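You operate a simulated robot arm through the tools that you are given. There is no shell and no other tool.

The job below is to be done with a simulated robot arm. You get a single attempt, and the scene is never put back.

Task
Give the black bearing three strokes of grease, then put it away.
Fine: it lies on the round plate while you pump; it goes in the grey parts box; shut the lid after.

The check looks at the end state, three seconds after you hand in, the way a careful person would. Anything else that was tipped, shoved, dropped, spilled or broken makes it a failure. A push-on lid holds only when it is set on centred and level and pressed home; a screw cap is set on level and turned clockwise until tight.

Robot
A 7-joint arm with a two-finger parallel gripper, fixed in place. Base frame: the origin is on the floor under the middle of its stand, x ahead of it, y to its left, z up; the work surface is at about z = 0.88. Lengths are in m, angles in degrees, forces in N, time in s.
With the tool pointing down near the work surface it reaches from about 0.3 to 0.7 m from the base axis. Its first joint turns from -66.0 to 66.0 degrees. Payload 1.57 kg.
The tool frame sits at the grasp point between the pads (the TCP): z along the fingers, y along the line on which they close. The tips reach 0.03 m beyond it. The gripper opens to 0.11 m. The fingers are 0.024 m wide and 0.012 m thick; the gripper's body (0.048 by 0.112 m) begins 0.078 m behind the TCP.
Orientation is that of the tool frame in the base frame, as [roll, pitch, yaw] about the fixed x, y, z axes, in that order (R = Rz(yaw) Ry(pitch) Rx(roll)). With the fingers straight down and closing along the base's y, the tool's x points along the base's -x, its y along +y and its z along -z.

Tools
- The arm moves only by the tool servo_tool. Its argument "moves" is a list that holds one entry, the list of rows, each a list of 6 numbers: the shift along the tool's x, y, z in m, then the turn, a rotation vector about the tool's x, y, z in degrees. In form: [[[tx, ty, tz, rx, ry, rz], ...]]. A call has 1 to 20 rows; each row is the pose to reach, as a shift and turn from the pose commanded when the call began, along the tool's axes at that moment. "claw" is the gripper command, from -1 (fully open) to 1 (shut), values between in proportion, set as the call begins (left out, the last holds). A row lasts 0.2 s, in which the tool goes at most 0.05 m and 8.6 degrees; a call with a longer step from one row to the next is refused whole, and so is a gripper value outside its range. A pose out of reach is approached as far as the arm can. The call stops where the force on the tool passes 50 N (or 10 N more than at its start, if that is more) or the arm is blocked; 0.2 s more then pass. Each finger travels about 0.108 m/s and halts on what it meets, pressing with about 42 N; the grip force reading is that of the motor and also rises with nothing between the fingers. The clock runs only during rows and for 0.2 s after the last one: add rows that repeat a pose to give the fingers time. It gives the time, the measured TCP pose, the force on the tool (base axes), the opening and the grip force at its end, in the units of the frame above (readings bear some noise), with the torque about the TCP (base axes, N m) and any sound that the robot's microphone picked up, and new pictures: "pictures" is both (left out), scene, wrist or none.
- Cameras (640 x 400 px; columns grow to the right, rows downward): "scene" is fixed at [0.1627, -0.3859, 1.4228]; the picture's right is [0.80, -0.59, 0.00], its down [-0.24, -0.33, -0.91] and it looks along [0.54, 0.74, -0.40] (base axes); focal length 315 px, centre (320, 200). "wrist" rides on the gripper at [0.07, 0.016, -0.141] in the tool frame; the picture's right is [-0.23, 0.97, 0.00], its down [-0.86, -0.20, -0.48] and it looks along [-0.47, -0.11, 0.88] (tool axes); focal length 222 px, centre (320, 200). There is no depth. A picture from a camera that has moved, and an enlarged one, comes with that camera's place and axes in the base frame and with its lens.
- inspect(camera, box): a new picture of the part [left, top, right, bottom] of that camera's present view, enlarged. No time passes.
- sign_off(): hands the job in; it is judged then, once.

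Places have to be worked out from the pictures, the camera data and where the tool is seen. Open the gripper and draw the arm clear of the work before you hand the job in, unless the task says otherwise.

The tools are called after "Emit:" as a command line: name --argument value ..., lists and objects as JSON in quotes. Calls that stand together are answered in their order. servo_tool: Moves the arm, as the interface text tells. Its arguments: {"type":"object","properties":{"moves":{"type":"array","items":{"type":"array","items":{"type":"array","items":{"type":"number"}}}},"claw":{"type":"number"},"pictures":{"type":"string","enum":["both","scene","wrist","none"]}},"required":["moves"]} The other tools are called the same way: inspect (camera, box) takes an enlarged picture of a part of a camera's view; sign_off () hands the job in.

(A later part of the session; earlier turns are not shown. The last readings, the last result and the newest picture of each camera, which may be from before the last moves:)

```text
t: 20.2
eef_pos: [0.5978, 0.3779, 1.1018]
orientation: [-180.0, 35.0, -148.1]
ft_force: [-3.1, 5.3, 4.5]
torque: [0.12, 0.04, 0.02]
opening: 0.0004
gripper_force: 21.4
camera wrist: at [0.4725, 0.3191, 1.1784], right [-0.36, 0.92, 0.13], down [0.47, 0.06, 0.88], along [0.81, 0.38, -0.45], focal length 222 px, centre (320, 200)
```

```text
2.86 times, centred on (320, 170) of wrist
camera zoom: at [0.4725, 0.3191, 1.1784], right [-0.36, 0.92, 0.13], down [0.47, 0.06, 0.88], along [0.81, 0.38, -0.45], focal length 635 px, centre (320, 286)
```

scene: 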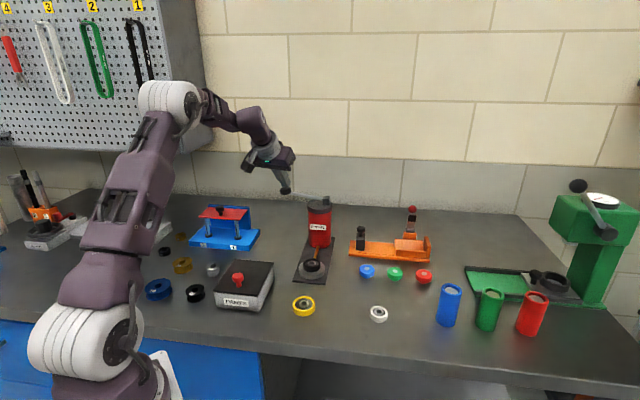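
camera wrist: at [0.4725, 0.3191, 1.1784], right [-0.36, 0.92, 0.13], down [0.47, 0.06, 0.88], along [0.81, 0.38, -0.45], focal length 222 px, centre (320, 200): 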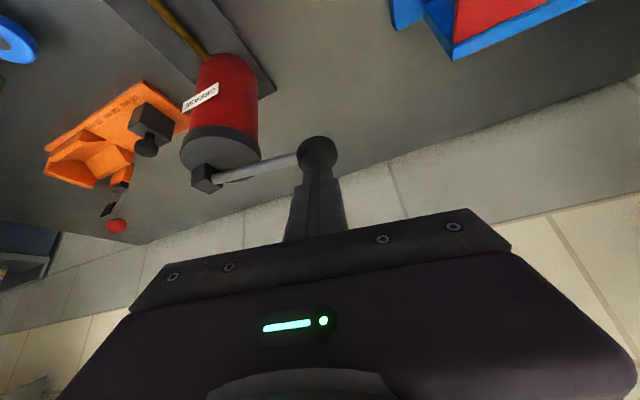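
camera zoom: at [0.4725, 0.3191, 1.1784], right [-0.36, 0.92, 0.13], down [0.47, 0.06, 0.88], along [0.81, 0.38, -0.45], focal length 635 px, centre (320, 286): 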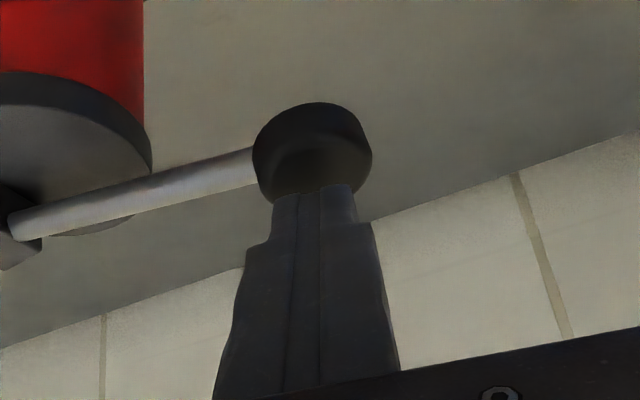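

The lever is moving with only about 5 N of resistance, so it's light. I continue pressing slowly, following its arc slightly outward.

Emit:
servo_tool --moves '[[[0.0057, 0.002, 0.0082, 0, 0, 0], [0.0115, 0.004, 0.0164, 0, 0, 0], [0.0172, 0.005, 0.0246, 0, 0, 0], [0.0172, 0.005, 0.0246, 0, 0, 0]]]' --pictures "scene"

Emit:
inspect --camera "scene" --box '[260, 150, 340, 220]'

```text
t: 21.2
eef_pos: [0.5945, 0.3807, 1.0706]
orientation: [-180.0, 34.9, -148.1]
ft_force: [0.3, -1.0, 4.4]
torque: [-0.02, -0.06, 0.0]
opening: 0.0001
gripper_force: 21.5
heard: click
```

scene: 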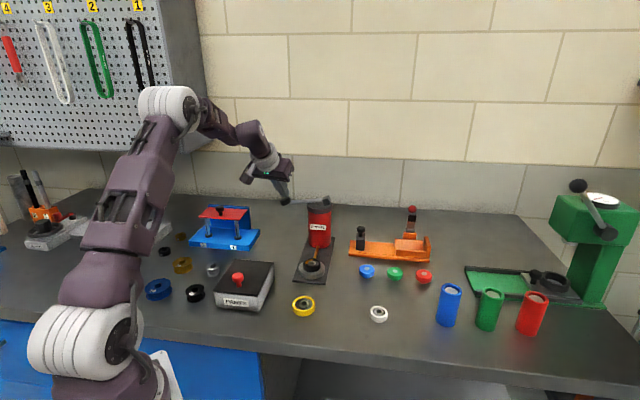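

```text
5.71 times, centred on (300, 185) of scene
camera zoom: at [0.1627, -0.386, 1.4228], right [0.8, -0.59, 0.0], down [-0.24, -0.33, -0.91], along [0.54, 0.74, -0.4], focal length 1802 px, centre (434, 286)
```

zoom: 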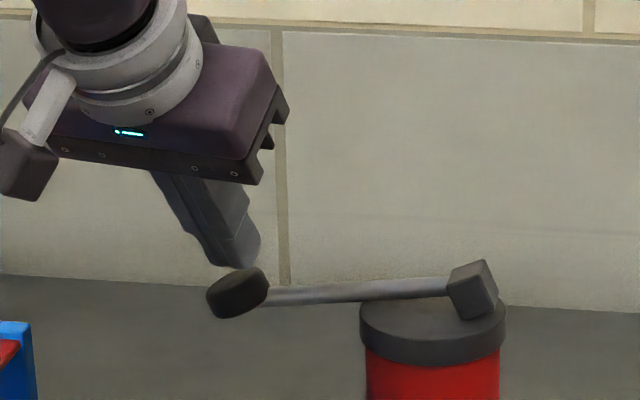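

A click was heard with the lever about level. I press a bit further to find whether the lever has reached the end of its stroke.

Emit:
servo_tool --moves '[[[0.0029, 0, 0.0041, 0, 0, 0], [0.0057, 0, 0.0082, 0, 0, 0], [0.0057, 0, 0.0082, 0, 0, 0]]]' --pictures "scene"

Emit:
inspect --camera "scene" --box '[260, 150, 340, 220]'

```text
t: 22.0
eef_pos: [0.5937, 0.3834, 1.0611]
orientation: [-180.0, 35.0, -148.0]
ft_force: [1.5, 1.9, 4.0]
torque: [0.0, -0.1, 0.06]
opening: 0.0
gripper_force: 20.7
```

scene: 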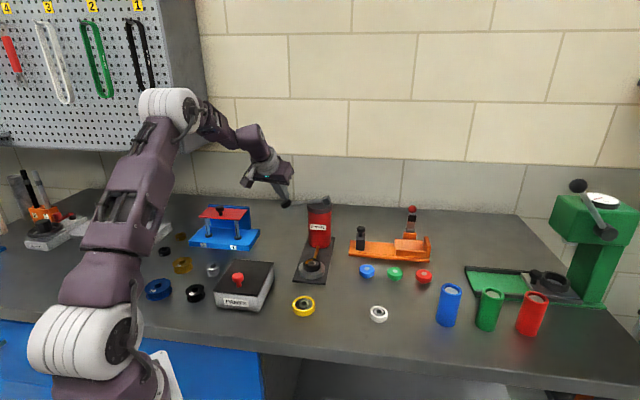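

```text
5.71 times, centred on (300, 185) of scene
camera zoom: at [0.1627, -0.3859, 1.4228], right [0.8, -0.59, 0.0], down [-0.24, -0.33, -0.91], along [0.54, 0.74, -0.4], focal length 1802 px, centre (434, 286)
```

zoom: 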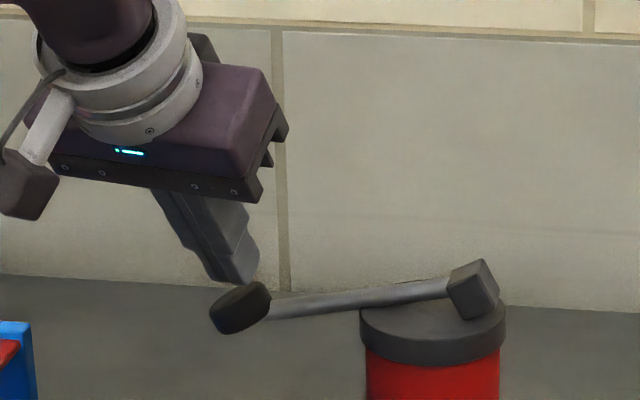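

The lever still yields gently at 4 N; I press another centimetre to find its end stop.

Emit:
servo_tool --moves '[[[0.0029, 0, 0.0041, 0, 0, 0], [0.0057, 0, 0.0082, 0, 0, 0], [0.0057, 0, 0.0082, 0, 0, 0]]]' --pictures "wrist"

Emit:
inspect --camera "scene" --box '[260, 150, 340, 220]'

```text
t: 22.6
eef_pos: [0.5953, 0.3846, 1.0599]
orientation: [179.9, 35.7, -147.9]
ft_force: [-11.3, -2.3, 15.4]
torque: [-0.14, 0.14, -0.04]
opening: 0.0002
gripper_force: 21.9
stopped in row 2: the force on the tool passed its limit at 55 N (the readings are from after the stop); the commanded pose is now the measured one
camera wrist: at [0.4689, 0.3236, 1.134], right [-0.36, 0.92, 0.13], down [0.46, 0.05, 0.89], along [0.81, 0.38, -0.44], focal length 222 px, centre (320, 200)
```

wrist: 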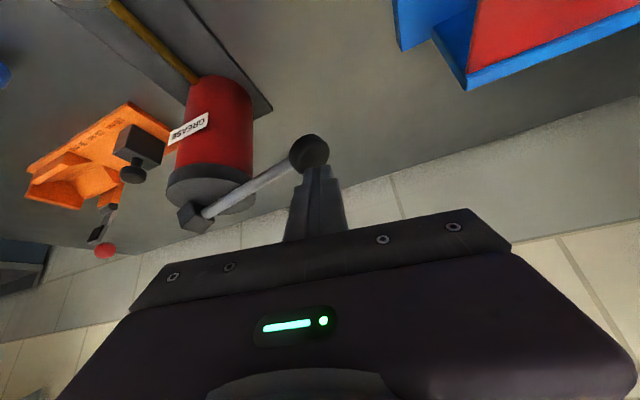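

```text
5.71 times, centred on (300, 185) of scene
camera zoom: at [0.1621, -0.3861, 1.4228], right [0.8, -0.59, 0.0], down [-0.24, -0.33, -0.91], along [0.54, 0.74, -0.4], focal length 1802 px, centre (434, 286)
```

zoom: 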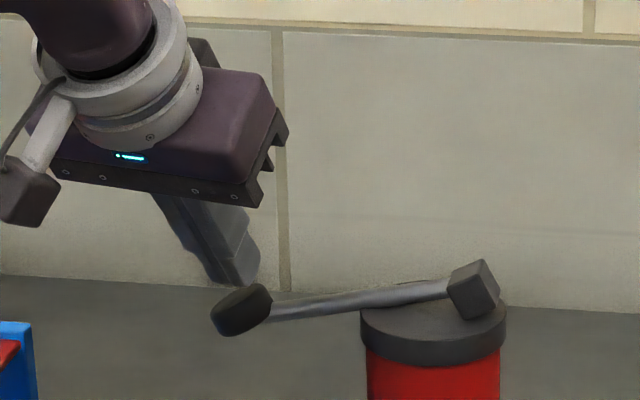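

The lever hit its end stop at about TCP z = 1.060 and the pump stayed put. I raise the fingers back up to see if the lever springs back.

Emit:
servo_tool --moves '[[[-0.0115, -0.001, -0.0164, 0, 0.3, 0], [-0.023, -0.002, -0.0328, 0, 0.7, 0], [-0.0344, -0.004, -0.0491, 0, 0.7, 0], [-0.042, -0.005, -0.06, 0, 0.7, 0], [-0.042, -0.005, -0.06, 0, 0.7, 0]]]' --pictures "both"

Emit:
inspect --camera "scene" --box '[260, 150, 340, 220]'

```text
t: 23.8
eef_pos: [0.5953, 0.3778, 1.1308]
orientation: [-179.9, 34.9, -148.0]
ft_force: [0.4, 0.1, -0.4]
torque: [0.0, -0.01, -0.02]
opening: 0.0
gripper_force: 20.5
camera wrist: at [0.4701, 0.3187, 1.2085], right [-0.36, 0.92, 0.13], down [0.47, 0.06, 0.88], along [0.81, 0.38, -0.46], focal length 222 px, centre (320, 200)
```

scene: 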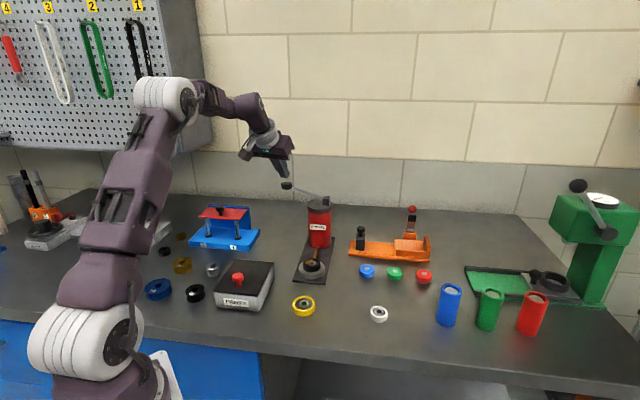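
wrist: 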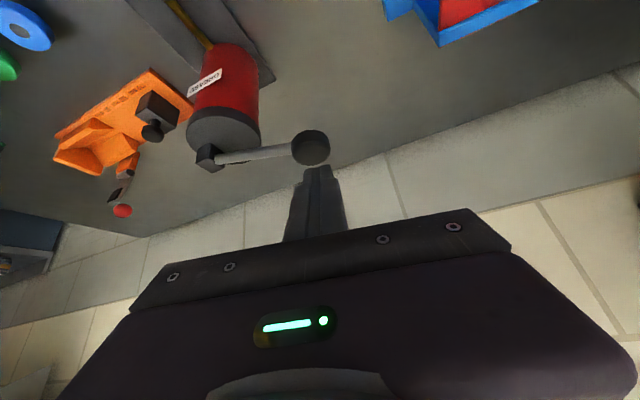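

```text
5.71 times, centred on (300, 185) of scene
camera zoom: at [0.1627, -0.3859, 1.4228], right [0.8, -0.59, 0.0], down [-0.24, -0.33, -0.91], along [0.54, 0.74, -0.4], focal length 1802 px, centre (434, 286)
```

zoom: 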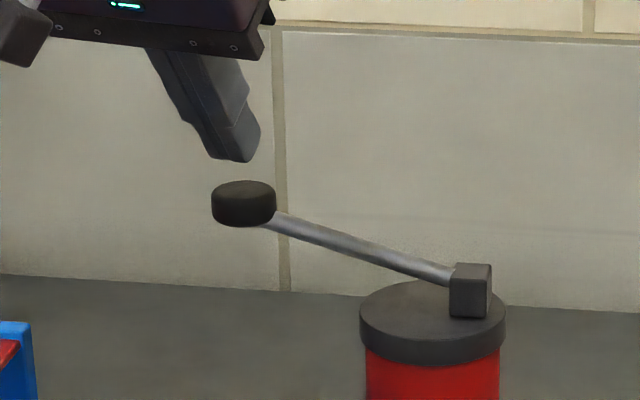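

The lever sprang fully back up: stroke one is complete with its click. I do the second stroke: press to just short of the stop, then release.

Emit:
servo_tool --moves '[[[0.0086, 0, 0.0123, 0, 0, 0], [0.0155, 0.001, 0.0221, 0, 0, 0], [0.0218, 0.003, 0.0311, 0, 0, 0], [0.0276, 0.005, 0.0393, 0, 0, 0], [0.0333, 0.005, 0.0475, 0, 0, 0], [0.0379, 0.005, 0.0541, 0, 0, 0], [0.0379, 0.005, 0.0541, 0, 0, 0]]]' --pictures "scene"

Emit:
inspect --camera "scene" --box '[260, 150, 340, 220]'

```text
t: 25.4
eef_pos: [0.5956, 0.3825, 1.0639]
orientation: [180.0, 34.9, -148.0]
ft_force: [0.2, -1.3, 3.4]
torque: [-0.08, -0.06, 0.03]
opening: 0.0
gripper_force: 21.0
heard: click
```

scene: 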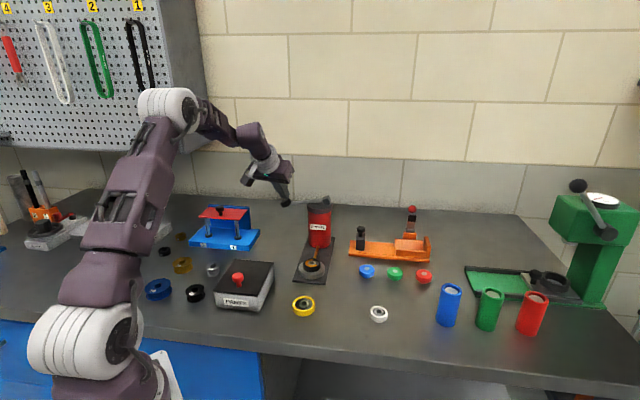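

```text
5.71 times, centred on (300, 185) of scene
camera zoom: at [0.1627, -0.386, 1.4228], right [0.8, -0.59, 0.0], down [-0.24, -0.33, -0.91], along [0.54, 0.74, -0.4], focal length 1802 px, centre (434, 286)
```

zoom: 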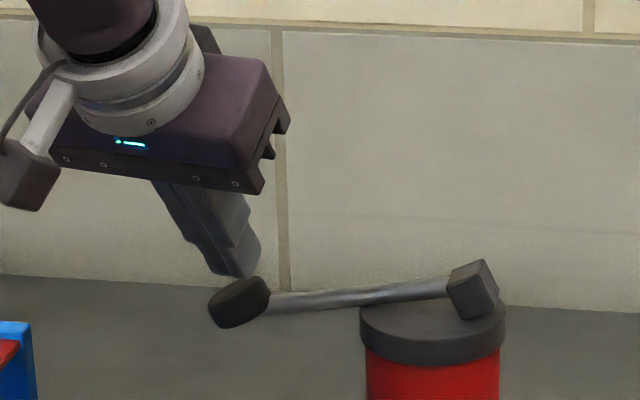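

The second click was heard. I release by raising the fingers again and check the lever and the bearing.

Emit:
servo_tool --moves '[[[-0.0115, -0.001, -0.0164, 0, 0, 0], [-0.023, -0.003, -0.0328, 0, 0, 0], [-0.0379, -0.005, -0.0541, 0, 0, 0], [-0.0379, -0.005, -0.0541, 0, 0, 0]]]' --pictures "scene"

Emit:
inspect --camera "scene" --box '[260, 160, 350, 290]'

```text
t: 26.4
eef_pos: [0.5977, 0.379, 1.129]
orientation: [-180.0, 34.9, -148.1]
ft_force: [-0.3, -0.7, -0.3]
torque: [0.02, -0.02, -0.05]
opening: 0.0001
gripper_force: 21.2
```

scene: 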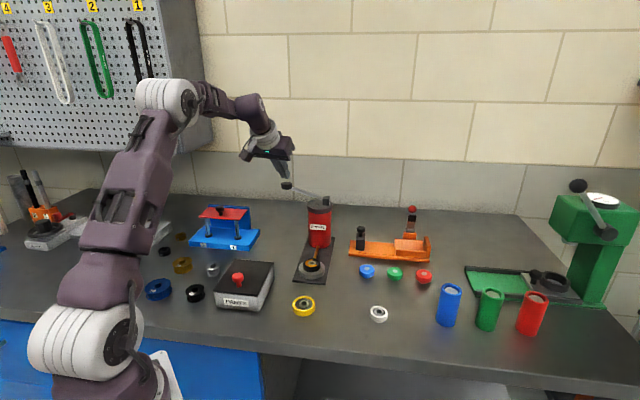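

```text
3.08 times, centred on (305, 225) of scene
camera zoom: at [0.1627, -0.3859, 1.4228], right [0.8, -0.59, 0.0], down [-0.24, -0.33, -0.91], along [0.54, 0.74, -0.4], focal length 970 px, centre (366, 123)
```

zoom: 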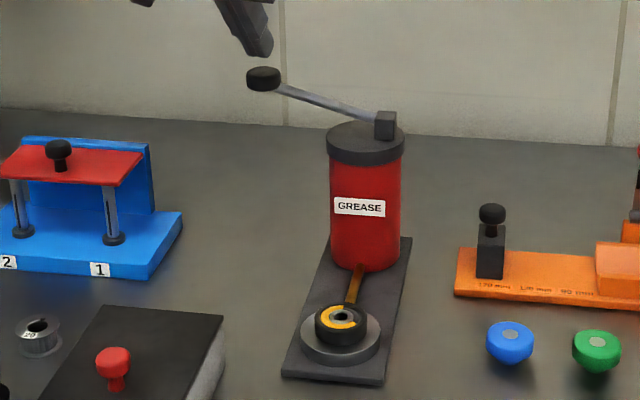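

The bearing now shows grease around about two thirds of its ring, so two strokes have counted. I do the third stroke.

Emit:
servo_tool --moves '[[[0.0086, 0, 0.0123, 0, 0, 0], [0.0155, 0.001, 0.0221, 0, 0, 0], [0.0218, 0.003, 0.0311, 0, 0, 0], [0.0276, 0.005, 0.0393, 0, 0, 0], [0.0333, 0.005, 0.0475, 0, 0, 0], [0.0379, 0.005, 0.0541, 0, 0, 0], [0.0379, 0.005, 0.0541, 0, 0, 0]]]' --pictures "scene"

Emit:
inspect --camera "scene" --box '[260, 160, 350, 290]'

```text
t: 28.0
eef_pos: [0.5944, 0.3821, 1.0643]
orientation: [-180.0, 34.9, -148.0]
ft_force: [-2.1, 7.8, 3.3]
torque: [0.25, 0.05, 0.08]
opening: 0.0001
gripper_force: 21.0
heard: click
```

scene: 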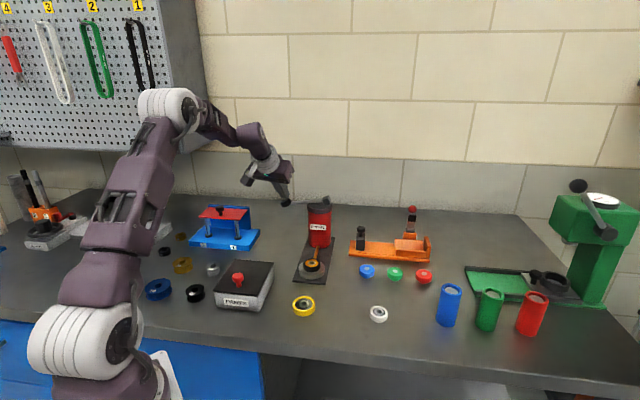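

```text
3.08 times, centred on (305, 225) of scene
camera zoom: at [0.1626, -0.3857, 1.4229], right [0.8, -0.59, 0.0], down [-0.24, -0.33, -0.91], along [0.54, 0.74, -0.4], focal length 970 px, centre (366, 123)
```

zoom: 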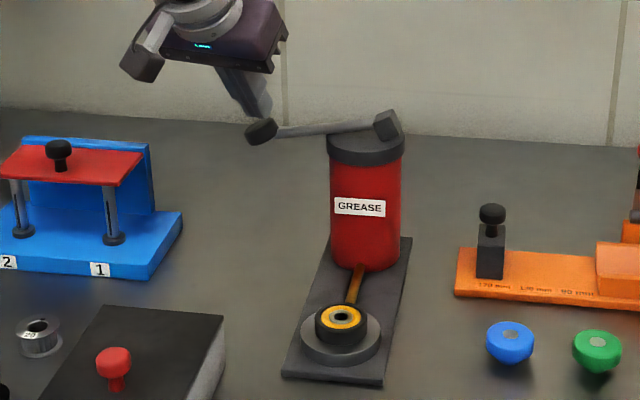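

The ring of grease is complete after the third click. I raise the fingers off the lever.

Emit:
servo_tool --moves '[[[-0.0115, -0.001, -0.0164, 0, 0, 0], [-0.023, -0.003, -0.0328, 0, 0, 0], [-0.0379, -0.005, -0.0541, 0, 0, 0], [-0.0493, -0.005, -0.0704, 0, 0, 0], [-0.0493, -0.005, -0.0704, 0, 0, 0]]]' --pictures "scene"

Emit:
inspect --camera "scene" --box '[260, 160, 350, 290]'

```text
t: 29.2
eef_pos: [0.5975, 0.3777, 1.1491]
orientation: [180.0, 34.9, -147.9]
ft_force: [-0.5, 0.4, -0.4]
torque: [0.03, -0.03, 0.01]
opening: 0.0001
gripper_force: 20.8
```

scene: 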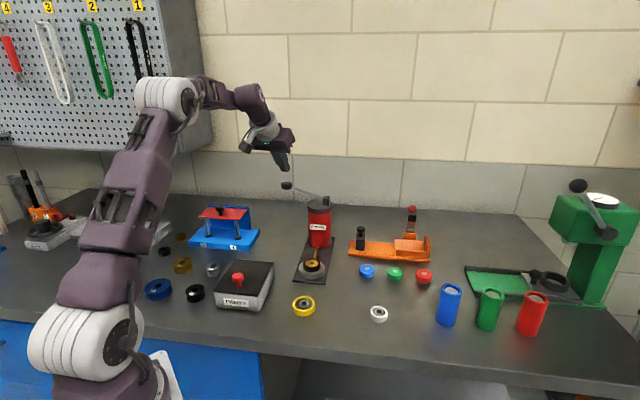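

```text
3.08 times, centred on (305, 225) of scene
camera zoom: at [0.1627, -0.3859, 1.4228], right [0.8, -0.59, 0.0], down [-0.24, -0.33, -0.91], along [0.54, 0.74, -0.4], focal length 970 px, centre (366, 123)
```

zoom: 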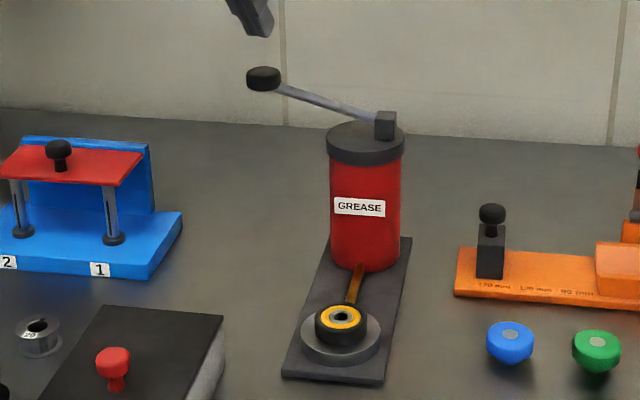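

Three strokes are done, the lever is back up and the bearing carries a full ring of grease. I draw back from the lever and bring the tool upright, heading towards the box.

Emit:
servo_tool --moves '[[[0.0292, -0.0011, -0.0204, 0, 7, 0], [0.0583, -0.0022, -0.0409, 0, 14, 0], [0.0875, -0.0033, -0.0613, 0, 21, 0], [0.1166, -0.0044, -0.0818, 0, 28, 0], [0.1458, -0.0055, -0.1022, 0, 35, 0], [0.1458, -0.0055, -0.1022, 0, 35, 0]]]' --pictures "none"

```text
t: 30.6
eef_pos: [0.4491, 0.2796, 1.1514]
orientation: [-179.9, -0.4, -148.1]
ft_force: [0.5, -0.1, -0.8]
torque: [0.01, 0.0, -0.01]
opening: 0.0001
gripper_force: 21.6
```

The tool is upright again. I move above the lid's knob, turning so the fingers will close parallel to the presumed hinge line, with the gripper partly open.

Emit:
servo_tool --moves '[[[0.0265, -0.0032, 0.0225, 0, 0, -3.25], [0.053, -0.0064, 0.045, 0, 0, -6.5], [0.0794, -0.0096, 0.0675, 0, 0, -9.75], [0.1059, -0.0128, 0.09, 0, 0, -13], [0.1059, -0.0128, 0.09, 0, 0, -13]]]' --claw -0.1 --pictures "both"

Emit:
inspect --camera "wrist" --box '[220, 60, 440, 240]'

Emit:
inspect --camera "scene" --box '[205, 230, 295, 320]'

```text
t: 31.8
eef_pos: [0.368, 0.211, 1.061]
orientation: [179.9, -0.2, -135.0]
ft_force: [-0.1, -0.5, -0.4]
torque: [-0.01, -0.02, 0.01]
opening: 0.0605
gripper_force: 0.1
camera wrist: at [0.3071, 0.1738, 1.2027], right [-0.53, 0.85, 0.0], down [0.75, 0.46, 0.48], along [0.4, 0.25, -0.88], focal length 222 px, centre (320, 200)
```

scene: 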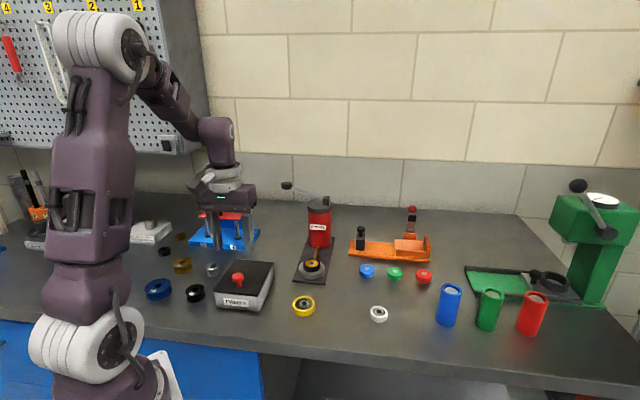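
wrist: 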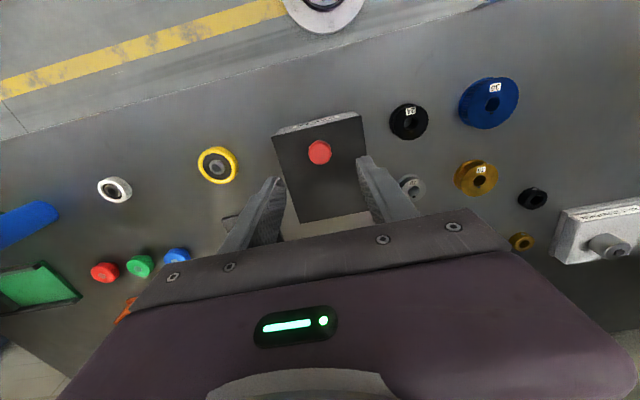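

```text
2.22 times, centred on (330, 150) of wrist
camera zoom: at [0.3071, 0.1738, 1.2027], right [-0.53, 0.85, 0.0], down [0.75, 0.46, 0.48], along [0.4, 0.25, -0.88], focal length 494 px, centre (298, 311)
```

zoom: 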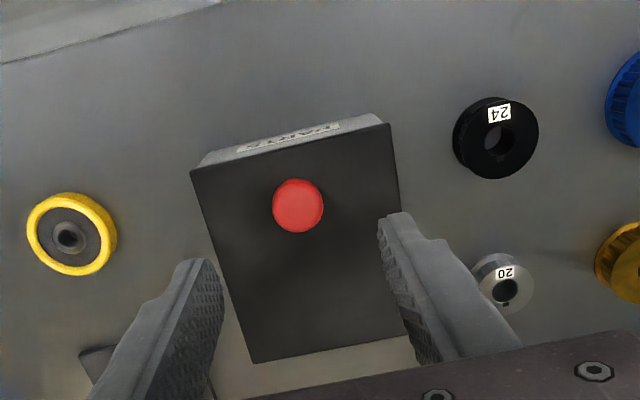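

```text
4.44 times, centred on (250, 275) of scene
camera zoom: at [0.1627, -0.3859, 1.4228], right [0.8, -0.59, 0.0], down [-0.24, -0.33, -0.91], along [0.54, 0.74, -0.4], focal length 1402 px, centre (631, -133)
```

zoom: 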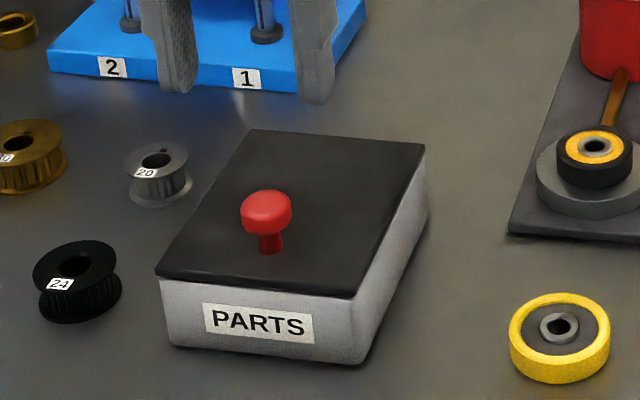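

The knob is at about (0.3685, 0.2135), its top at z ≈ 0.96, with the lid surface near 0.93. I descend so the fingertips straddle the knob's head, staying about 8 mm clear of the lid.

Emit:
servo_tool --moves '[[[-0.0021, 0.0014, 0.035, 0, 0, 0], [-0.0021, 0.0014, 0.07, 0, 0, 0], [-0.0021, 0.0014, 0.093, 0, 0, 0], [-0.0021, 0.0014, 0.093, 0, 0, 0]]]' --pictures "both"

Emit:
inspect --camera "scene" --box '[205, 230, 295, 320]'

Emit:
inspect --camera "wrist" --box '[220, 60, 440, 240]'

```text
t: 32.8
eef_pos: [0.3671, 0.2154, 0.9659]
orientation: [-179.9, -0.2, -135.0]
ft_force: [0.0, -0.2, 0.3]
torque: [0.01, -0.01, -0.01]
opening: 0.0604
gripper_force: 0.1
camera wrist: at [0.3059, 0.1769, 1.1082], right [-0.53, 0.85, 0.0], down [0.75, 0.46, 0.48], along [0.4, 0.25, -0.88], focal length 222 px, centre (320, 200)
```

scene: 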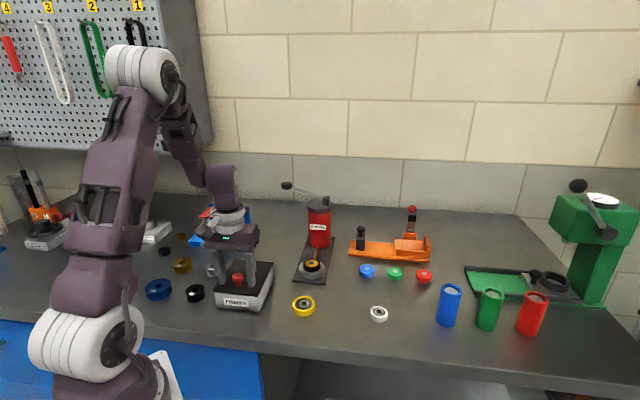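
wrist: 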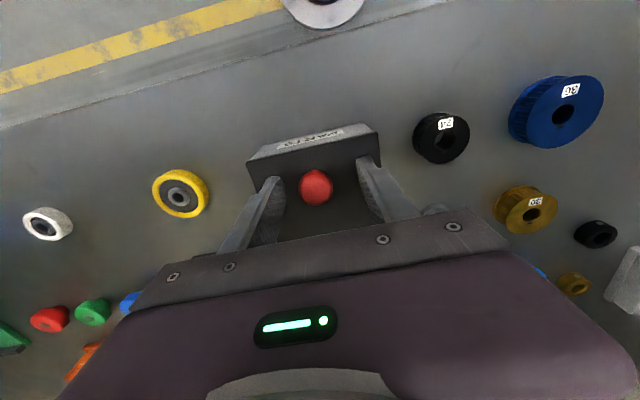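

```text
4.44 times, centred on (250, 275) of scene
camera zoom: at [0.1627, -0.3859, 1.4228], right [0.8, -0.59, 0.0], down [-0.24, -0.33, -0.91], along [0.54, 0.74, -0.4], focal length 1402 px, centre (631, -133)
```

zoom: 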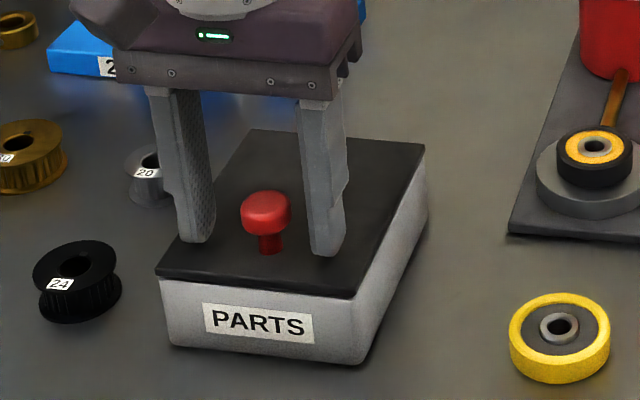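

```text
2.22 times, centred on (330, 150) of wrist
camera zoom: at [0.3059, 0.1769, 1.1082], right [-0.53, 0.85, 0.0], down [0.75, 0.46, 0.48], along [0.4, 0.25, -0.88], focal length 494 px, centre (298, 311)
```

zoom: 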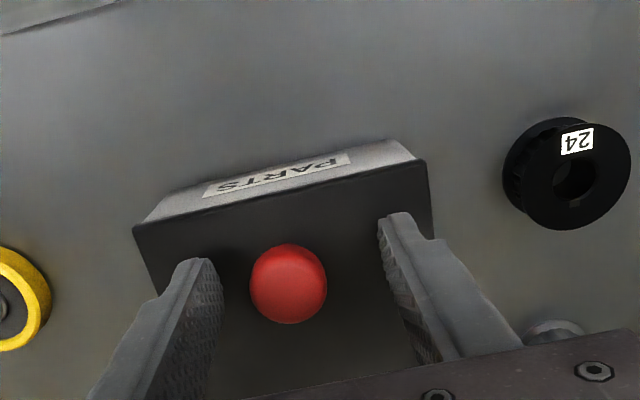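

The knob is about 3 mm off-centre between the fingers. I centre on it and then close gently around the head.

Emit:
servo_tool --moves '[[[0.0015, -0.003, 0, 0, 0, 0], [0.0015, -0.003, 0, 0, 0, 0]]]' --pictures "none"

Emit:
servo_tool --moves '[[[0, 0, 0, 0, 0, 0], [0, 0, 0, 0, 0, 0], [0, 0, 0, 0, 0, 0]]]' --claw 1 --pictures "both"

Emit:
inspect --camera "scene" --box '[205, 230, 295, 320]'

```text
t: 33.4
eef_pos: [0.3661, 0.2121, 0.9657]
orientation: [180.0, -0.2, -135.0]
ft_force: [0.0, -0.4, -0.9]
torque: [0.01, -0.01, -0.01]
opening: 0.0606
gripper_force: 0.0
```

```text
t: 34.2
eef_pos: [0.3666, 0.2099, 0.9672]
orientation: [179.9, -0.2, -135.0]
ft_force: [0.9, -1.4, 0.2]
torque: [0.0, -0.04, 0.02]
opening: 0.0254
gripper_force: 36.8
camera wrist: at [0.3069, 0.1734, 1.1088], right [-0.53, 0.85, 0.0], down [0.75, 0.46, 0.48], along [0.4, 0.25, -0.88], focal length 222 px, centre (320, 200)
```

scene: 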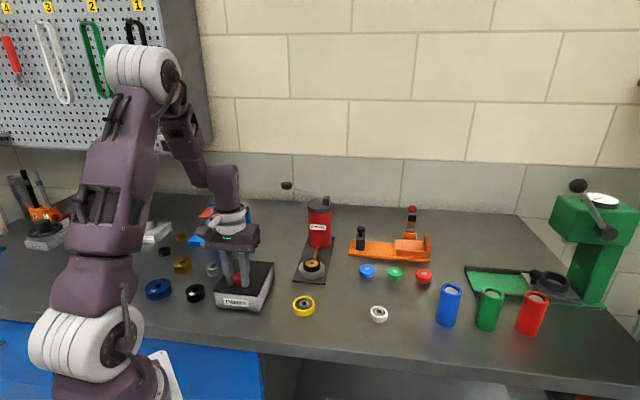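
wrist: 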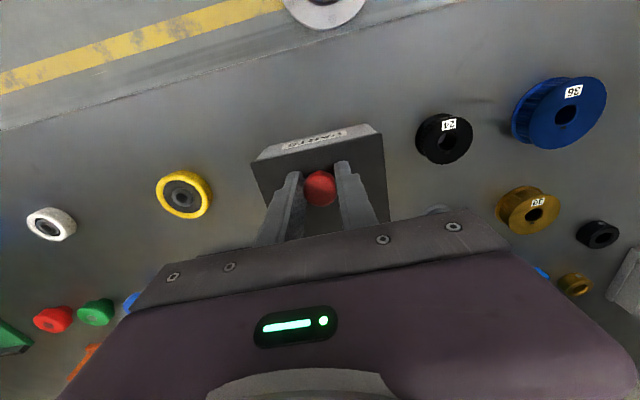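

```text
4.44 times, centred on (250, 275) of scene
camera zoom: at [0.1627, -0.3859, 1.4228], right [0.8, -0.59, 0.0], down [-0.24, -0.33, -0.91], along [0.54, 0.74, -0.4], focal length 1402 px, centre (631, -133)
```

zoom: 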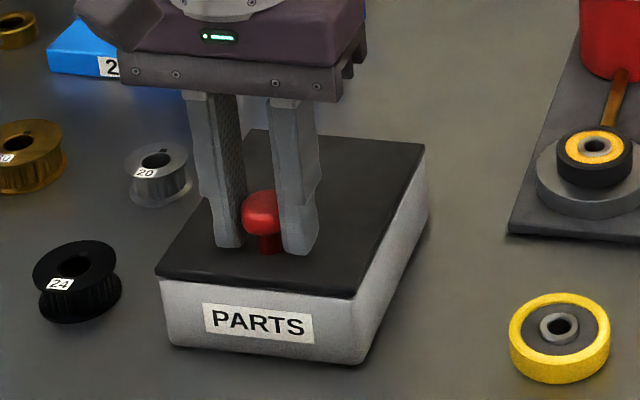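

The knob is gripped at 25 mm. I lift 8 mm as a test to see whether the lid is hinged and how it resists.

Emit:
servo_tool --moves '[[[0, 0, -0.004, 0, 0, 0], [-0.0005, 0, -0.008, 0, 0, 0], [-0.0005, 0, -0.008, 0, 0, 0]]]' --pictures "both"

Emit:
inspect --camera "scene" --box '[205, 230, 295, 320]'

```text
t: 35.0
eef_pos: [0.3669, 0.2108, 0.9753]
orientation: [179.9, -0.3, -134.9]
ft_force: [-8.3, 5.4, -34.7]
torque: [-0.12, 0.32, 0.0]
opening: 0.0257
gripper_force: 36.5
camera wrist: at [0.3076, 0.1736, 1.1176], right [-0.53, 0.85, 0.0], down [0.75, 0.47, 0.47], along [0.4, 0.25, -0.88], focal length 222 px, centre (320, 200)
```

scene: 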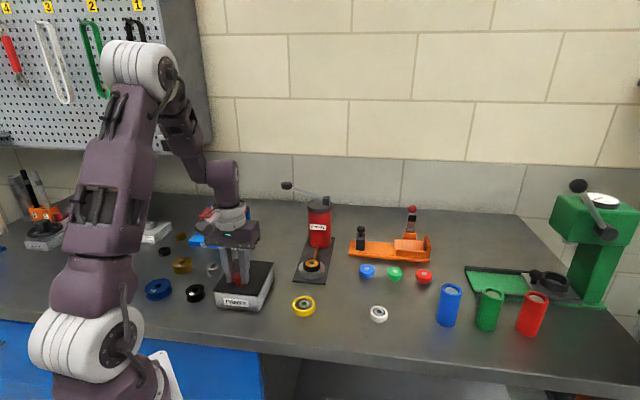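
wrist: 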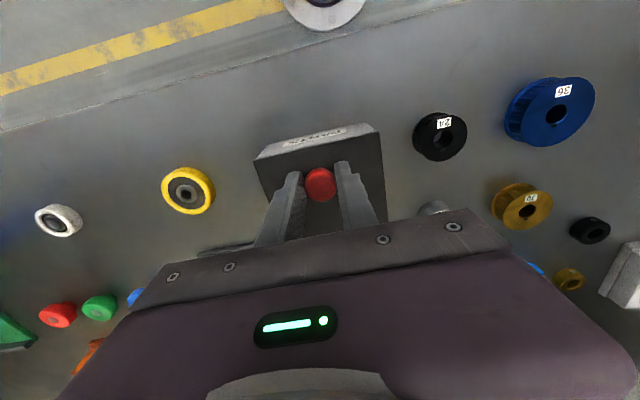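

```text
4.44 times, centred on (250, 275) of scene
camera zoom: at [0.1629, -0.3855, 1.4229], right [0.8, -0.59, 0.0], down [-0.24, -0.33, -0.91], along [0.54, 0.74, -0.41], focal length 1402 px, centre (631, -133)
```

zoom: 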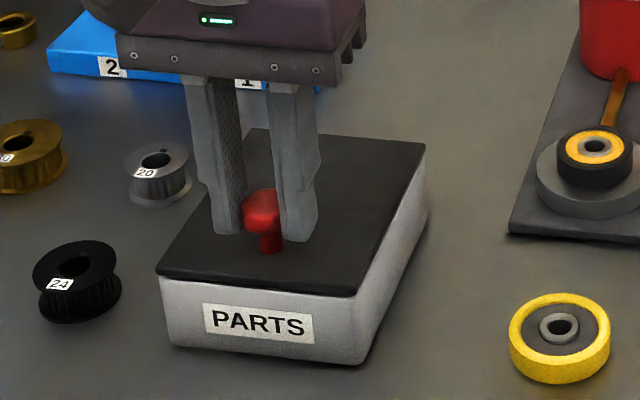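

The lid did not lift: about 35 N of resistance and the fingers slipped up the knob, so this is not a freely hinged lid — perhaps it slides. I go back down to relax the pull and look closely before trying anything else.

Emit:
servo_tool --moves '[[[0, 0, 0.004, 0, 0, 0], [0.0005, 0, 0.008, 0, 0, 0], [0.0005, 0, 0.008, 0, 0, 0]]]' --claw -0.1 --pictures "none"

Emit:
inspect --camera "scene" --box '[208, 250, 280, 316]'

Emit:
inspect --camera "wrist" --box '[235, 110, 405, 230]'

```text
t: 35.8
eef_pos: [0.3672, 0.2108, 0.9673]
orientation: [180.0, -0.1, -134.9]
ft_force: [0.8, 0.3, 0.1]
torque: [0.0, 0.01, -0.03]
opening: 0.0604
gripper_force: 0.0
```

```text
6.06 times, centred on (244, 283) of scene
camera zoom: at [0.1627, -0.3859, 1.4228], right [0.8, -0.59, 0.0], down [-0.24, -0.33, -0.91], along [0.54, 0.74, -0.4], focal length 1911 px, centre (781, -303)
```

zoom: 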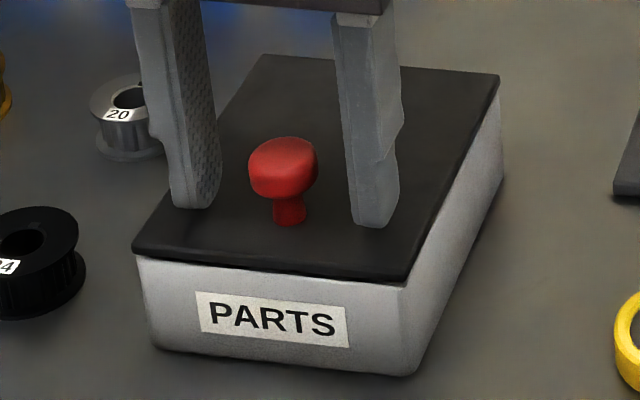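

```text
3.33 times, centred on (320, 170) of wrist
camera zoom: at [0.3077, 0.1733, 1.11], right [-0.53, 0.85, 0.0], down [0.75, 0.46, 0.48], along [0.4, 0.25, -0.88], focal length 740 px, centre (320, 300)
```

zoom: 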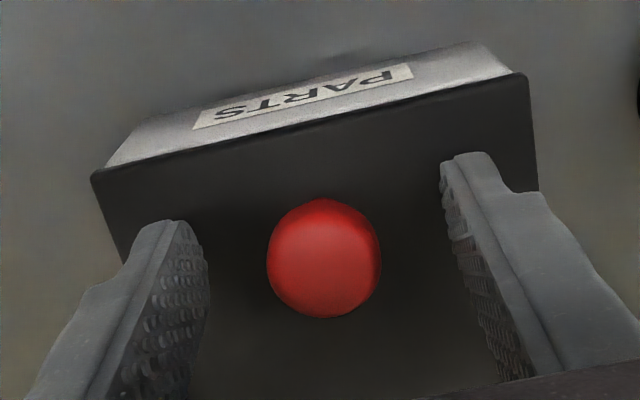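

The lid is a flat slab overhanging the box slightly, with no visible hinge barrel. I grip the knob again and test sliding it a few millimetres towards the label end.

Emit:
servo_tool --moves '[[[0, 0, 0, 0, 0, 0], [0, 0, 0, 0, 0, 0], [0, 0, 0, 0, 0, 0]]]' --claw 1 --pictures "none"

Emit:
servo_tool --moves '[[[0.002, 0, 0, 0, 0, 0], [0.004, 0, 0, 0, 0, 0], [0.004, 0, 0, 0, 0, 0]]]' --pictures "none"

Emit:
inspect --camera "scene" --box '[208, 250, 280, 316]'

```text
t: 36.6
eef_pos: [0.3674, 0.2099, 0.9667]
orientation: [179.9, -0.2, -135.0]
ft_force: [-6.2, 5.0, 1.0]
torque: [0.08, 0.08, 0.08]
opening: 0.0253
gripper_force: 36.9
```

```text
t: 37.4
eef_pos: [0.3653, 0.2106, 0.9676]
orientation: [-180.0, 0.3, -135.0]
ft_force: [22.4, 22.4, -14.2]
torque: [0.23, -0.25, 0.02]
opening: 0.0252
gripper_force: 37.3
```

```text
6.06 times, centred on (244, 283) of scene
camera zoom: at [0.1635, -0.3852, 1.4229], right [0.8, -0.59, 0.0], down [-0.24, -0.33, -0.91], along [0.54, 0.74, -0.41], focal length 1911 px, centre (781, -303)
```

zoom: 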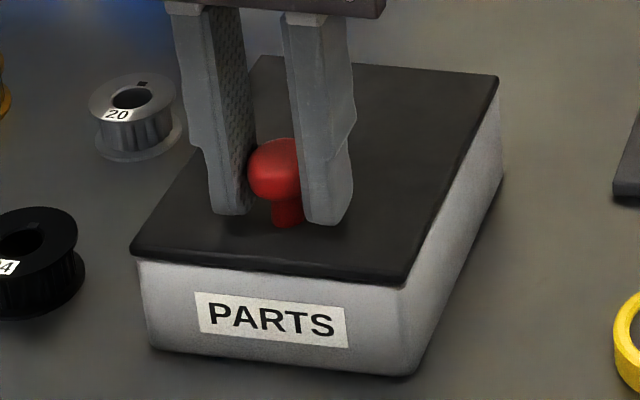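

Pulling towards the label end is blocked (about 32 N). I return to neutral and test sliding the other way, towards the back.

Emit:
servo_tool --moves '[[[-0.002, 0, 0, 0, 0, 0], [-0.004, 0, 0, 0, 0, 0], [-0.004, 0, 0, 0, 0, 0]]]' --pictures "none"

Emit:
servo_tool --moves '[[[-0.002, 0, 0, 0, 0, 0], [-0.004, 0, 0, 0, 0, 0], [-0.004, 0, 0, 0, 0, 0]]]' --pictures "none"

Emit:
inspect --camera "scene" --box '[208, 250, 280, 316]'

```text
t: 38.2
eef_pos: [0.366, 0.2091, 0.9687]
orientation: [180.0, -0.4, -135.0]
ft_force: [-4.1, 2.9, 33.3]
torque: [0.11, 0.02, -0.01]
opening: 0.0256
gripper_force: 36.6
```

```text
t: 39.0
eef_pos: [0.3694, 0.2145, 0.9687]
orientation: [179.8, -0.3, -135.0]
ft_force: [-2.5, 0.9, 14.2]
torque: [0.21, -0.17, 0.01]
opening: 0.0254
gripper_force: 36.9
```

```text
6.06 times, centred on (244, 283) of scene
camera zoom: at [0.1625, -0.386, 1.4228], right [0.8, -0.59, 0.0], down [-0.24, -0.33, -0.91], along [0.54, 0.74, -0.4], focal length 1911 px, centre (781, -303)
```

zoom: 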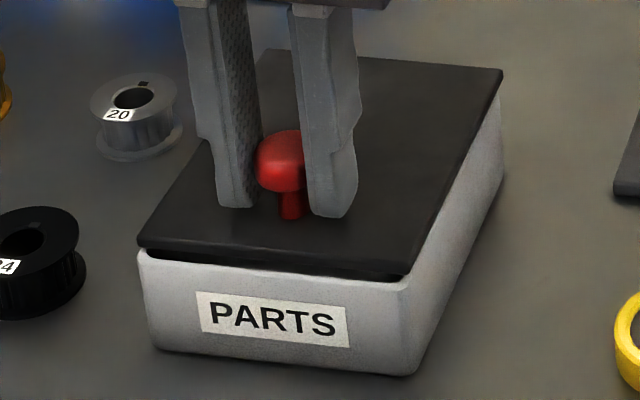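

The lid slides towards the back: a gap has opened at the label end with little force. I keep sliding it that way in small rows.

Emit:
servo_tool --moves '[[[-0.01, 0, -0.0005, 0, 0, 0], [-0.02, 0, -0.0005, 0, 0, 0], [-0.03, 0, -0.0005, 0, 0, 0], [-0.04, 0, -0.0005, 0, 0, 0], [-0.04, 0, -0.0005, 0, 0, 0]]]' --pictures "both"

Emit:
inspect --camera "scene" --box '[208, 240, 290, 316]'

```text
t: 40.2
eef_pos: [0.3986, 0.2427, 0.9685]
orientation: [179.9, -0.4, -134.9]
ft_force: [3.5, -4.2, -34.1]
torque: [-0.16, 0.11, -0.02]
opening: 0.0252
gripper_force: 36.7
camera wrist: at [0.3386, 0.205, 1.1104], right [-0.53, 0.85, 0.0], down [0.75, 0.47, 0.47], along [0.4, 0.25, -0.88], focal length 222 px, centre (320, 200)
```

scene: 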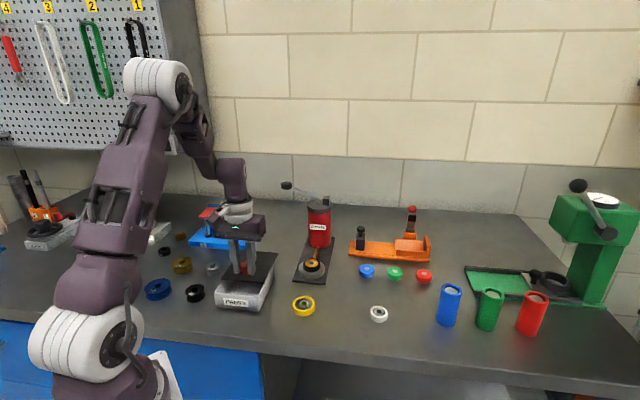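
wrist: 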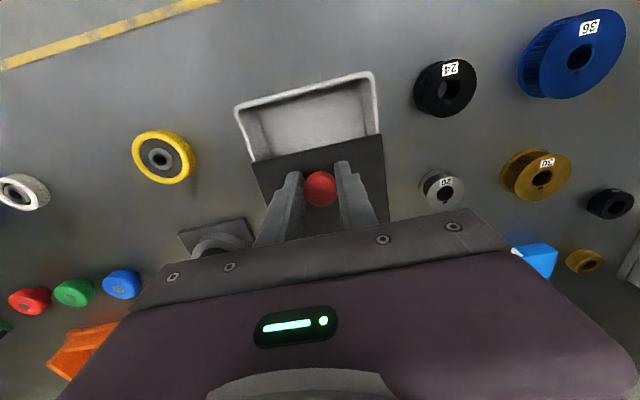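

```text
5.26 times, centred on (249, 278) of scene
camera zoom: at [0.1633, -0.3857, 1.4228], right [0.8, -0.59, 0.0], down [-0.24, -0.33, -0.91], along [0.54, 0.74, -0.41], focal length 1660 px, centre (694, -210)
```

zoom: 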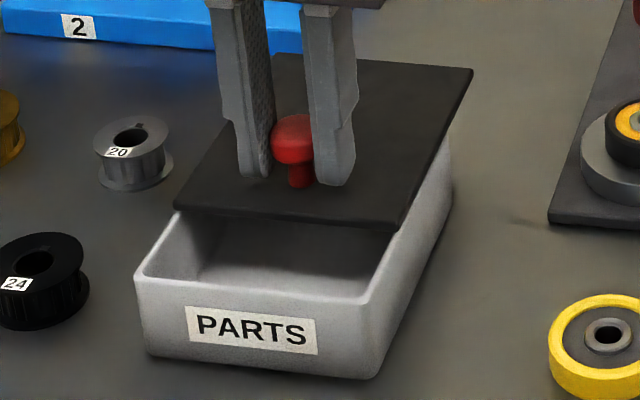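

The lid slides open, revealing an empty box. I continue sliding it back to its end, relaxing the vertical pull slightly.

Emit:
servo_tool --moves '[[[-0.008, 0, 0.0008, 0, 0, 0], [-0.016, 0, 0.0008, 0, 0, 0], [-0.024, 0, 0.0008, 0, 0, 0], [-0.032, 0, 0.0008, 0, 0, 0], [-0.04, 0, 0.0008, 0, 0, 0], [-0.04, 0, 0.0008, 0, 0, 0]]]' --pictures "both"

Emit:
inspect --camera "scene" --box '[208, 230, 300, 316]'

```text
t: 41.6
eef_pos: [0.4267, 0.2713, 0.9673]
orientation: [179.8, -0.1, -135.0]
ft_force: [3.0, -1.3, -24.3]
torque: [0.22, -0.25, 0.05]
opening: 0.0253
gripper_force: 37.1
camera wrist: at [0.3672, 0.2335, 1.1106], right [-0.53, 0.85, 0.0], down [0.75, 0.46, 0.48], along [0.4, 0.25, -0.88], focal length 222 px, centre (320, 200)
```

scene: 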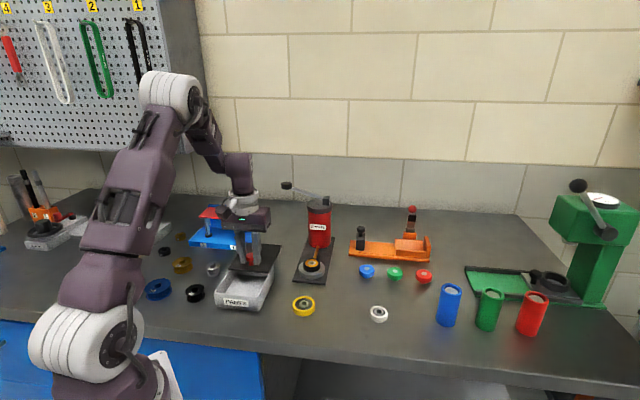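
wrist: 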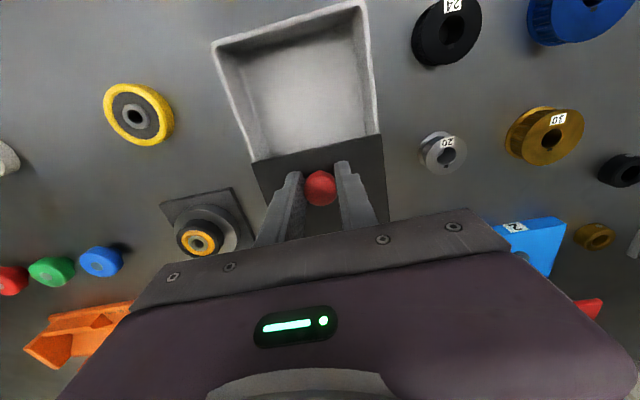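

```text
4.65 times, centred on (254, 273) of scene
camera zoom: at [0.1631, -0.3857, 1.4228], right [0.8, -0.59, 0.0], down [-0.24, -0.33, -0.91], along [0.54, 0.74, -0.41], focal length 1467 px, centre (627, -140)
```

zoom: 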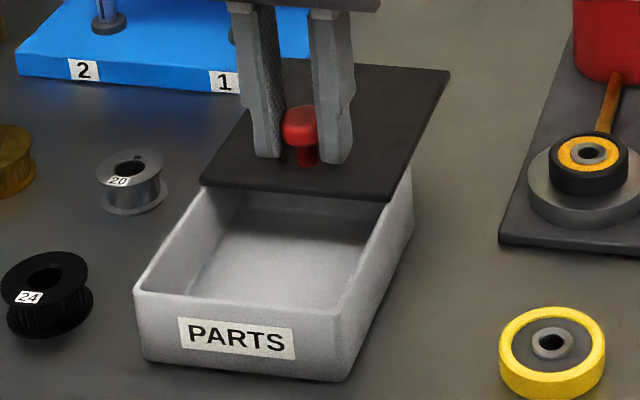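

The lid is open about 84 mm, leaving a clear opening of roughly 77 × 96 mm, enough for the 46 mm bearing. I open the fingers and lift straight off the knob.

Emit:
servo_tool --moves '[[[0, 0, 0, 0, 0, 0], [0, 0, 0, 0, 0, 0], [0, 0, -0.03, 0, 0, 0], [0, 0, -0.07, 0, 0, 0], [0, 0, -0.105, 0, 0, 0], [0, 0, -0.105, 0, 0, 0]]]' --claw -0.1 --pictures "both"

Emit:
inspect --camera "scene" --box '[208, 230, 340, 316]'

```text
t: 43.0
eef_pos: [0.4249, 0.2713, 1.074]
orientation: [179.8, -0.2, -135.0]
ft_force: [0.0, -0.3, -0.1]
torque: [-0.01, -0.03, 0.01]
opening: 0.0607
gripper_force: 0.0
camera wrist: at [0.3644, 0.234, 1.2168], right [-0.53, 0.85, 0.0], down [0.75, 0.46, 0.48], along [0.4, 0.25, -0.88], focal length 222 px, centre (320, 200)
```

scene: 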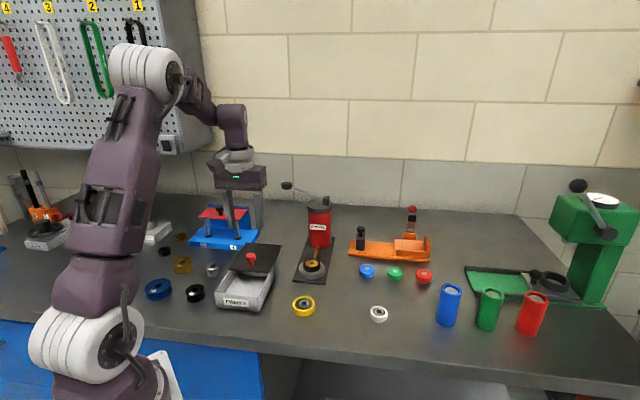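
wrist: 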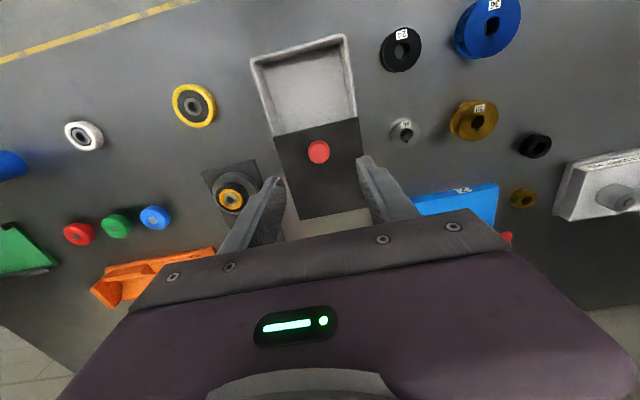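

```text
4.65 times, centred on (274, 273) of scene
camera zoom: at [0.1627, -0.3859, 1.4228], right [0.8, -0.59, 0.0], down [-0.24, -0.33, -0.91], along [0.54, 0.74, -0.4], focal length 1467 px, centre (534, -140)
```

zoom: 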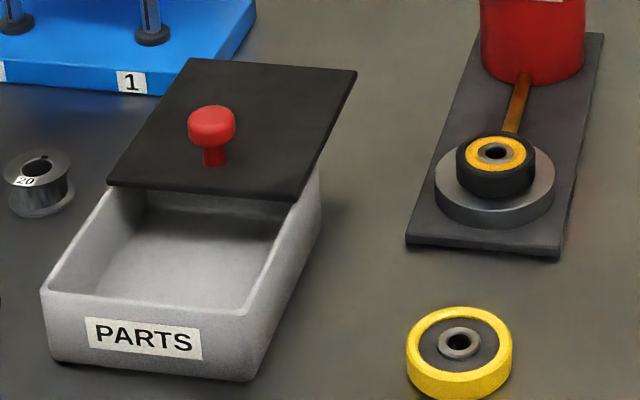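

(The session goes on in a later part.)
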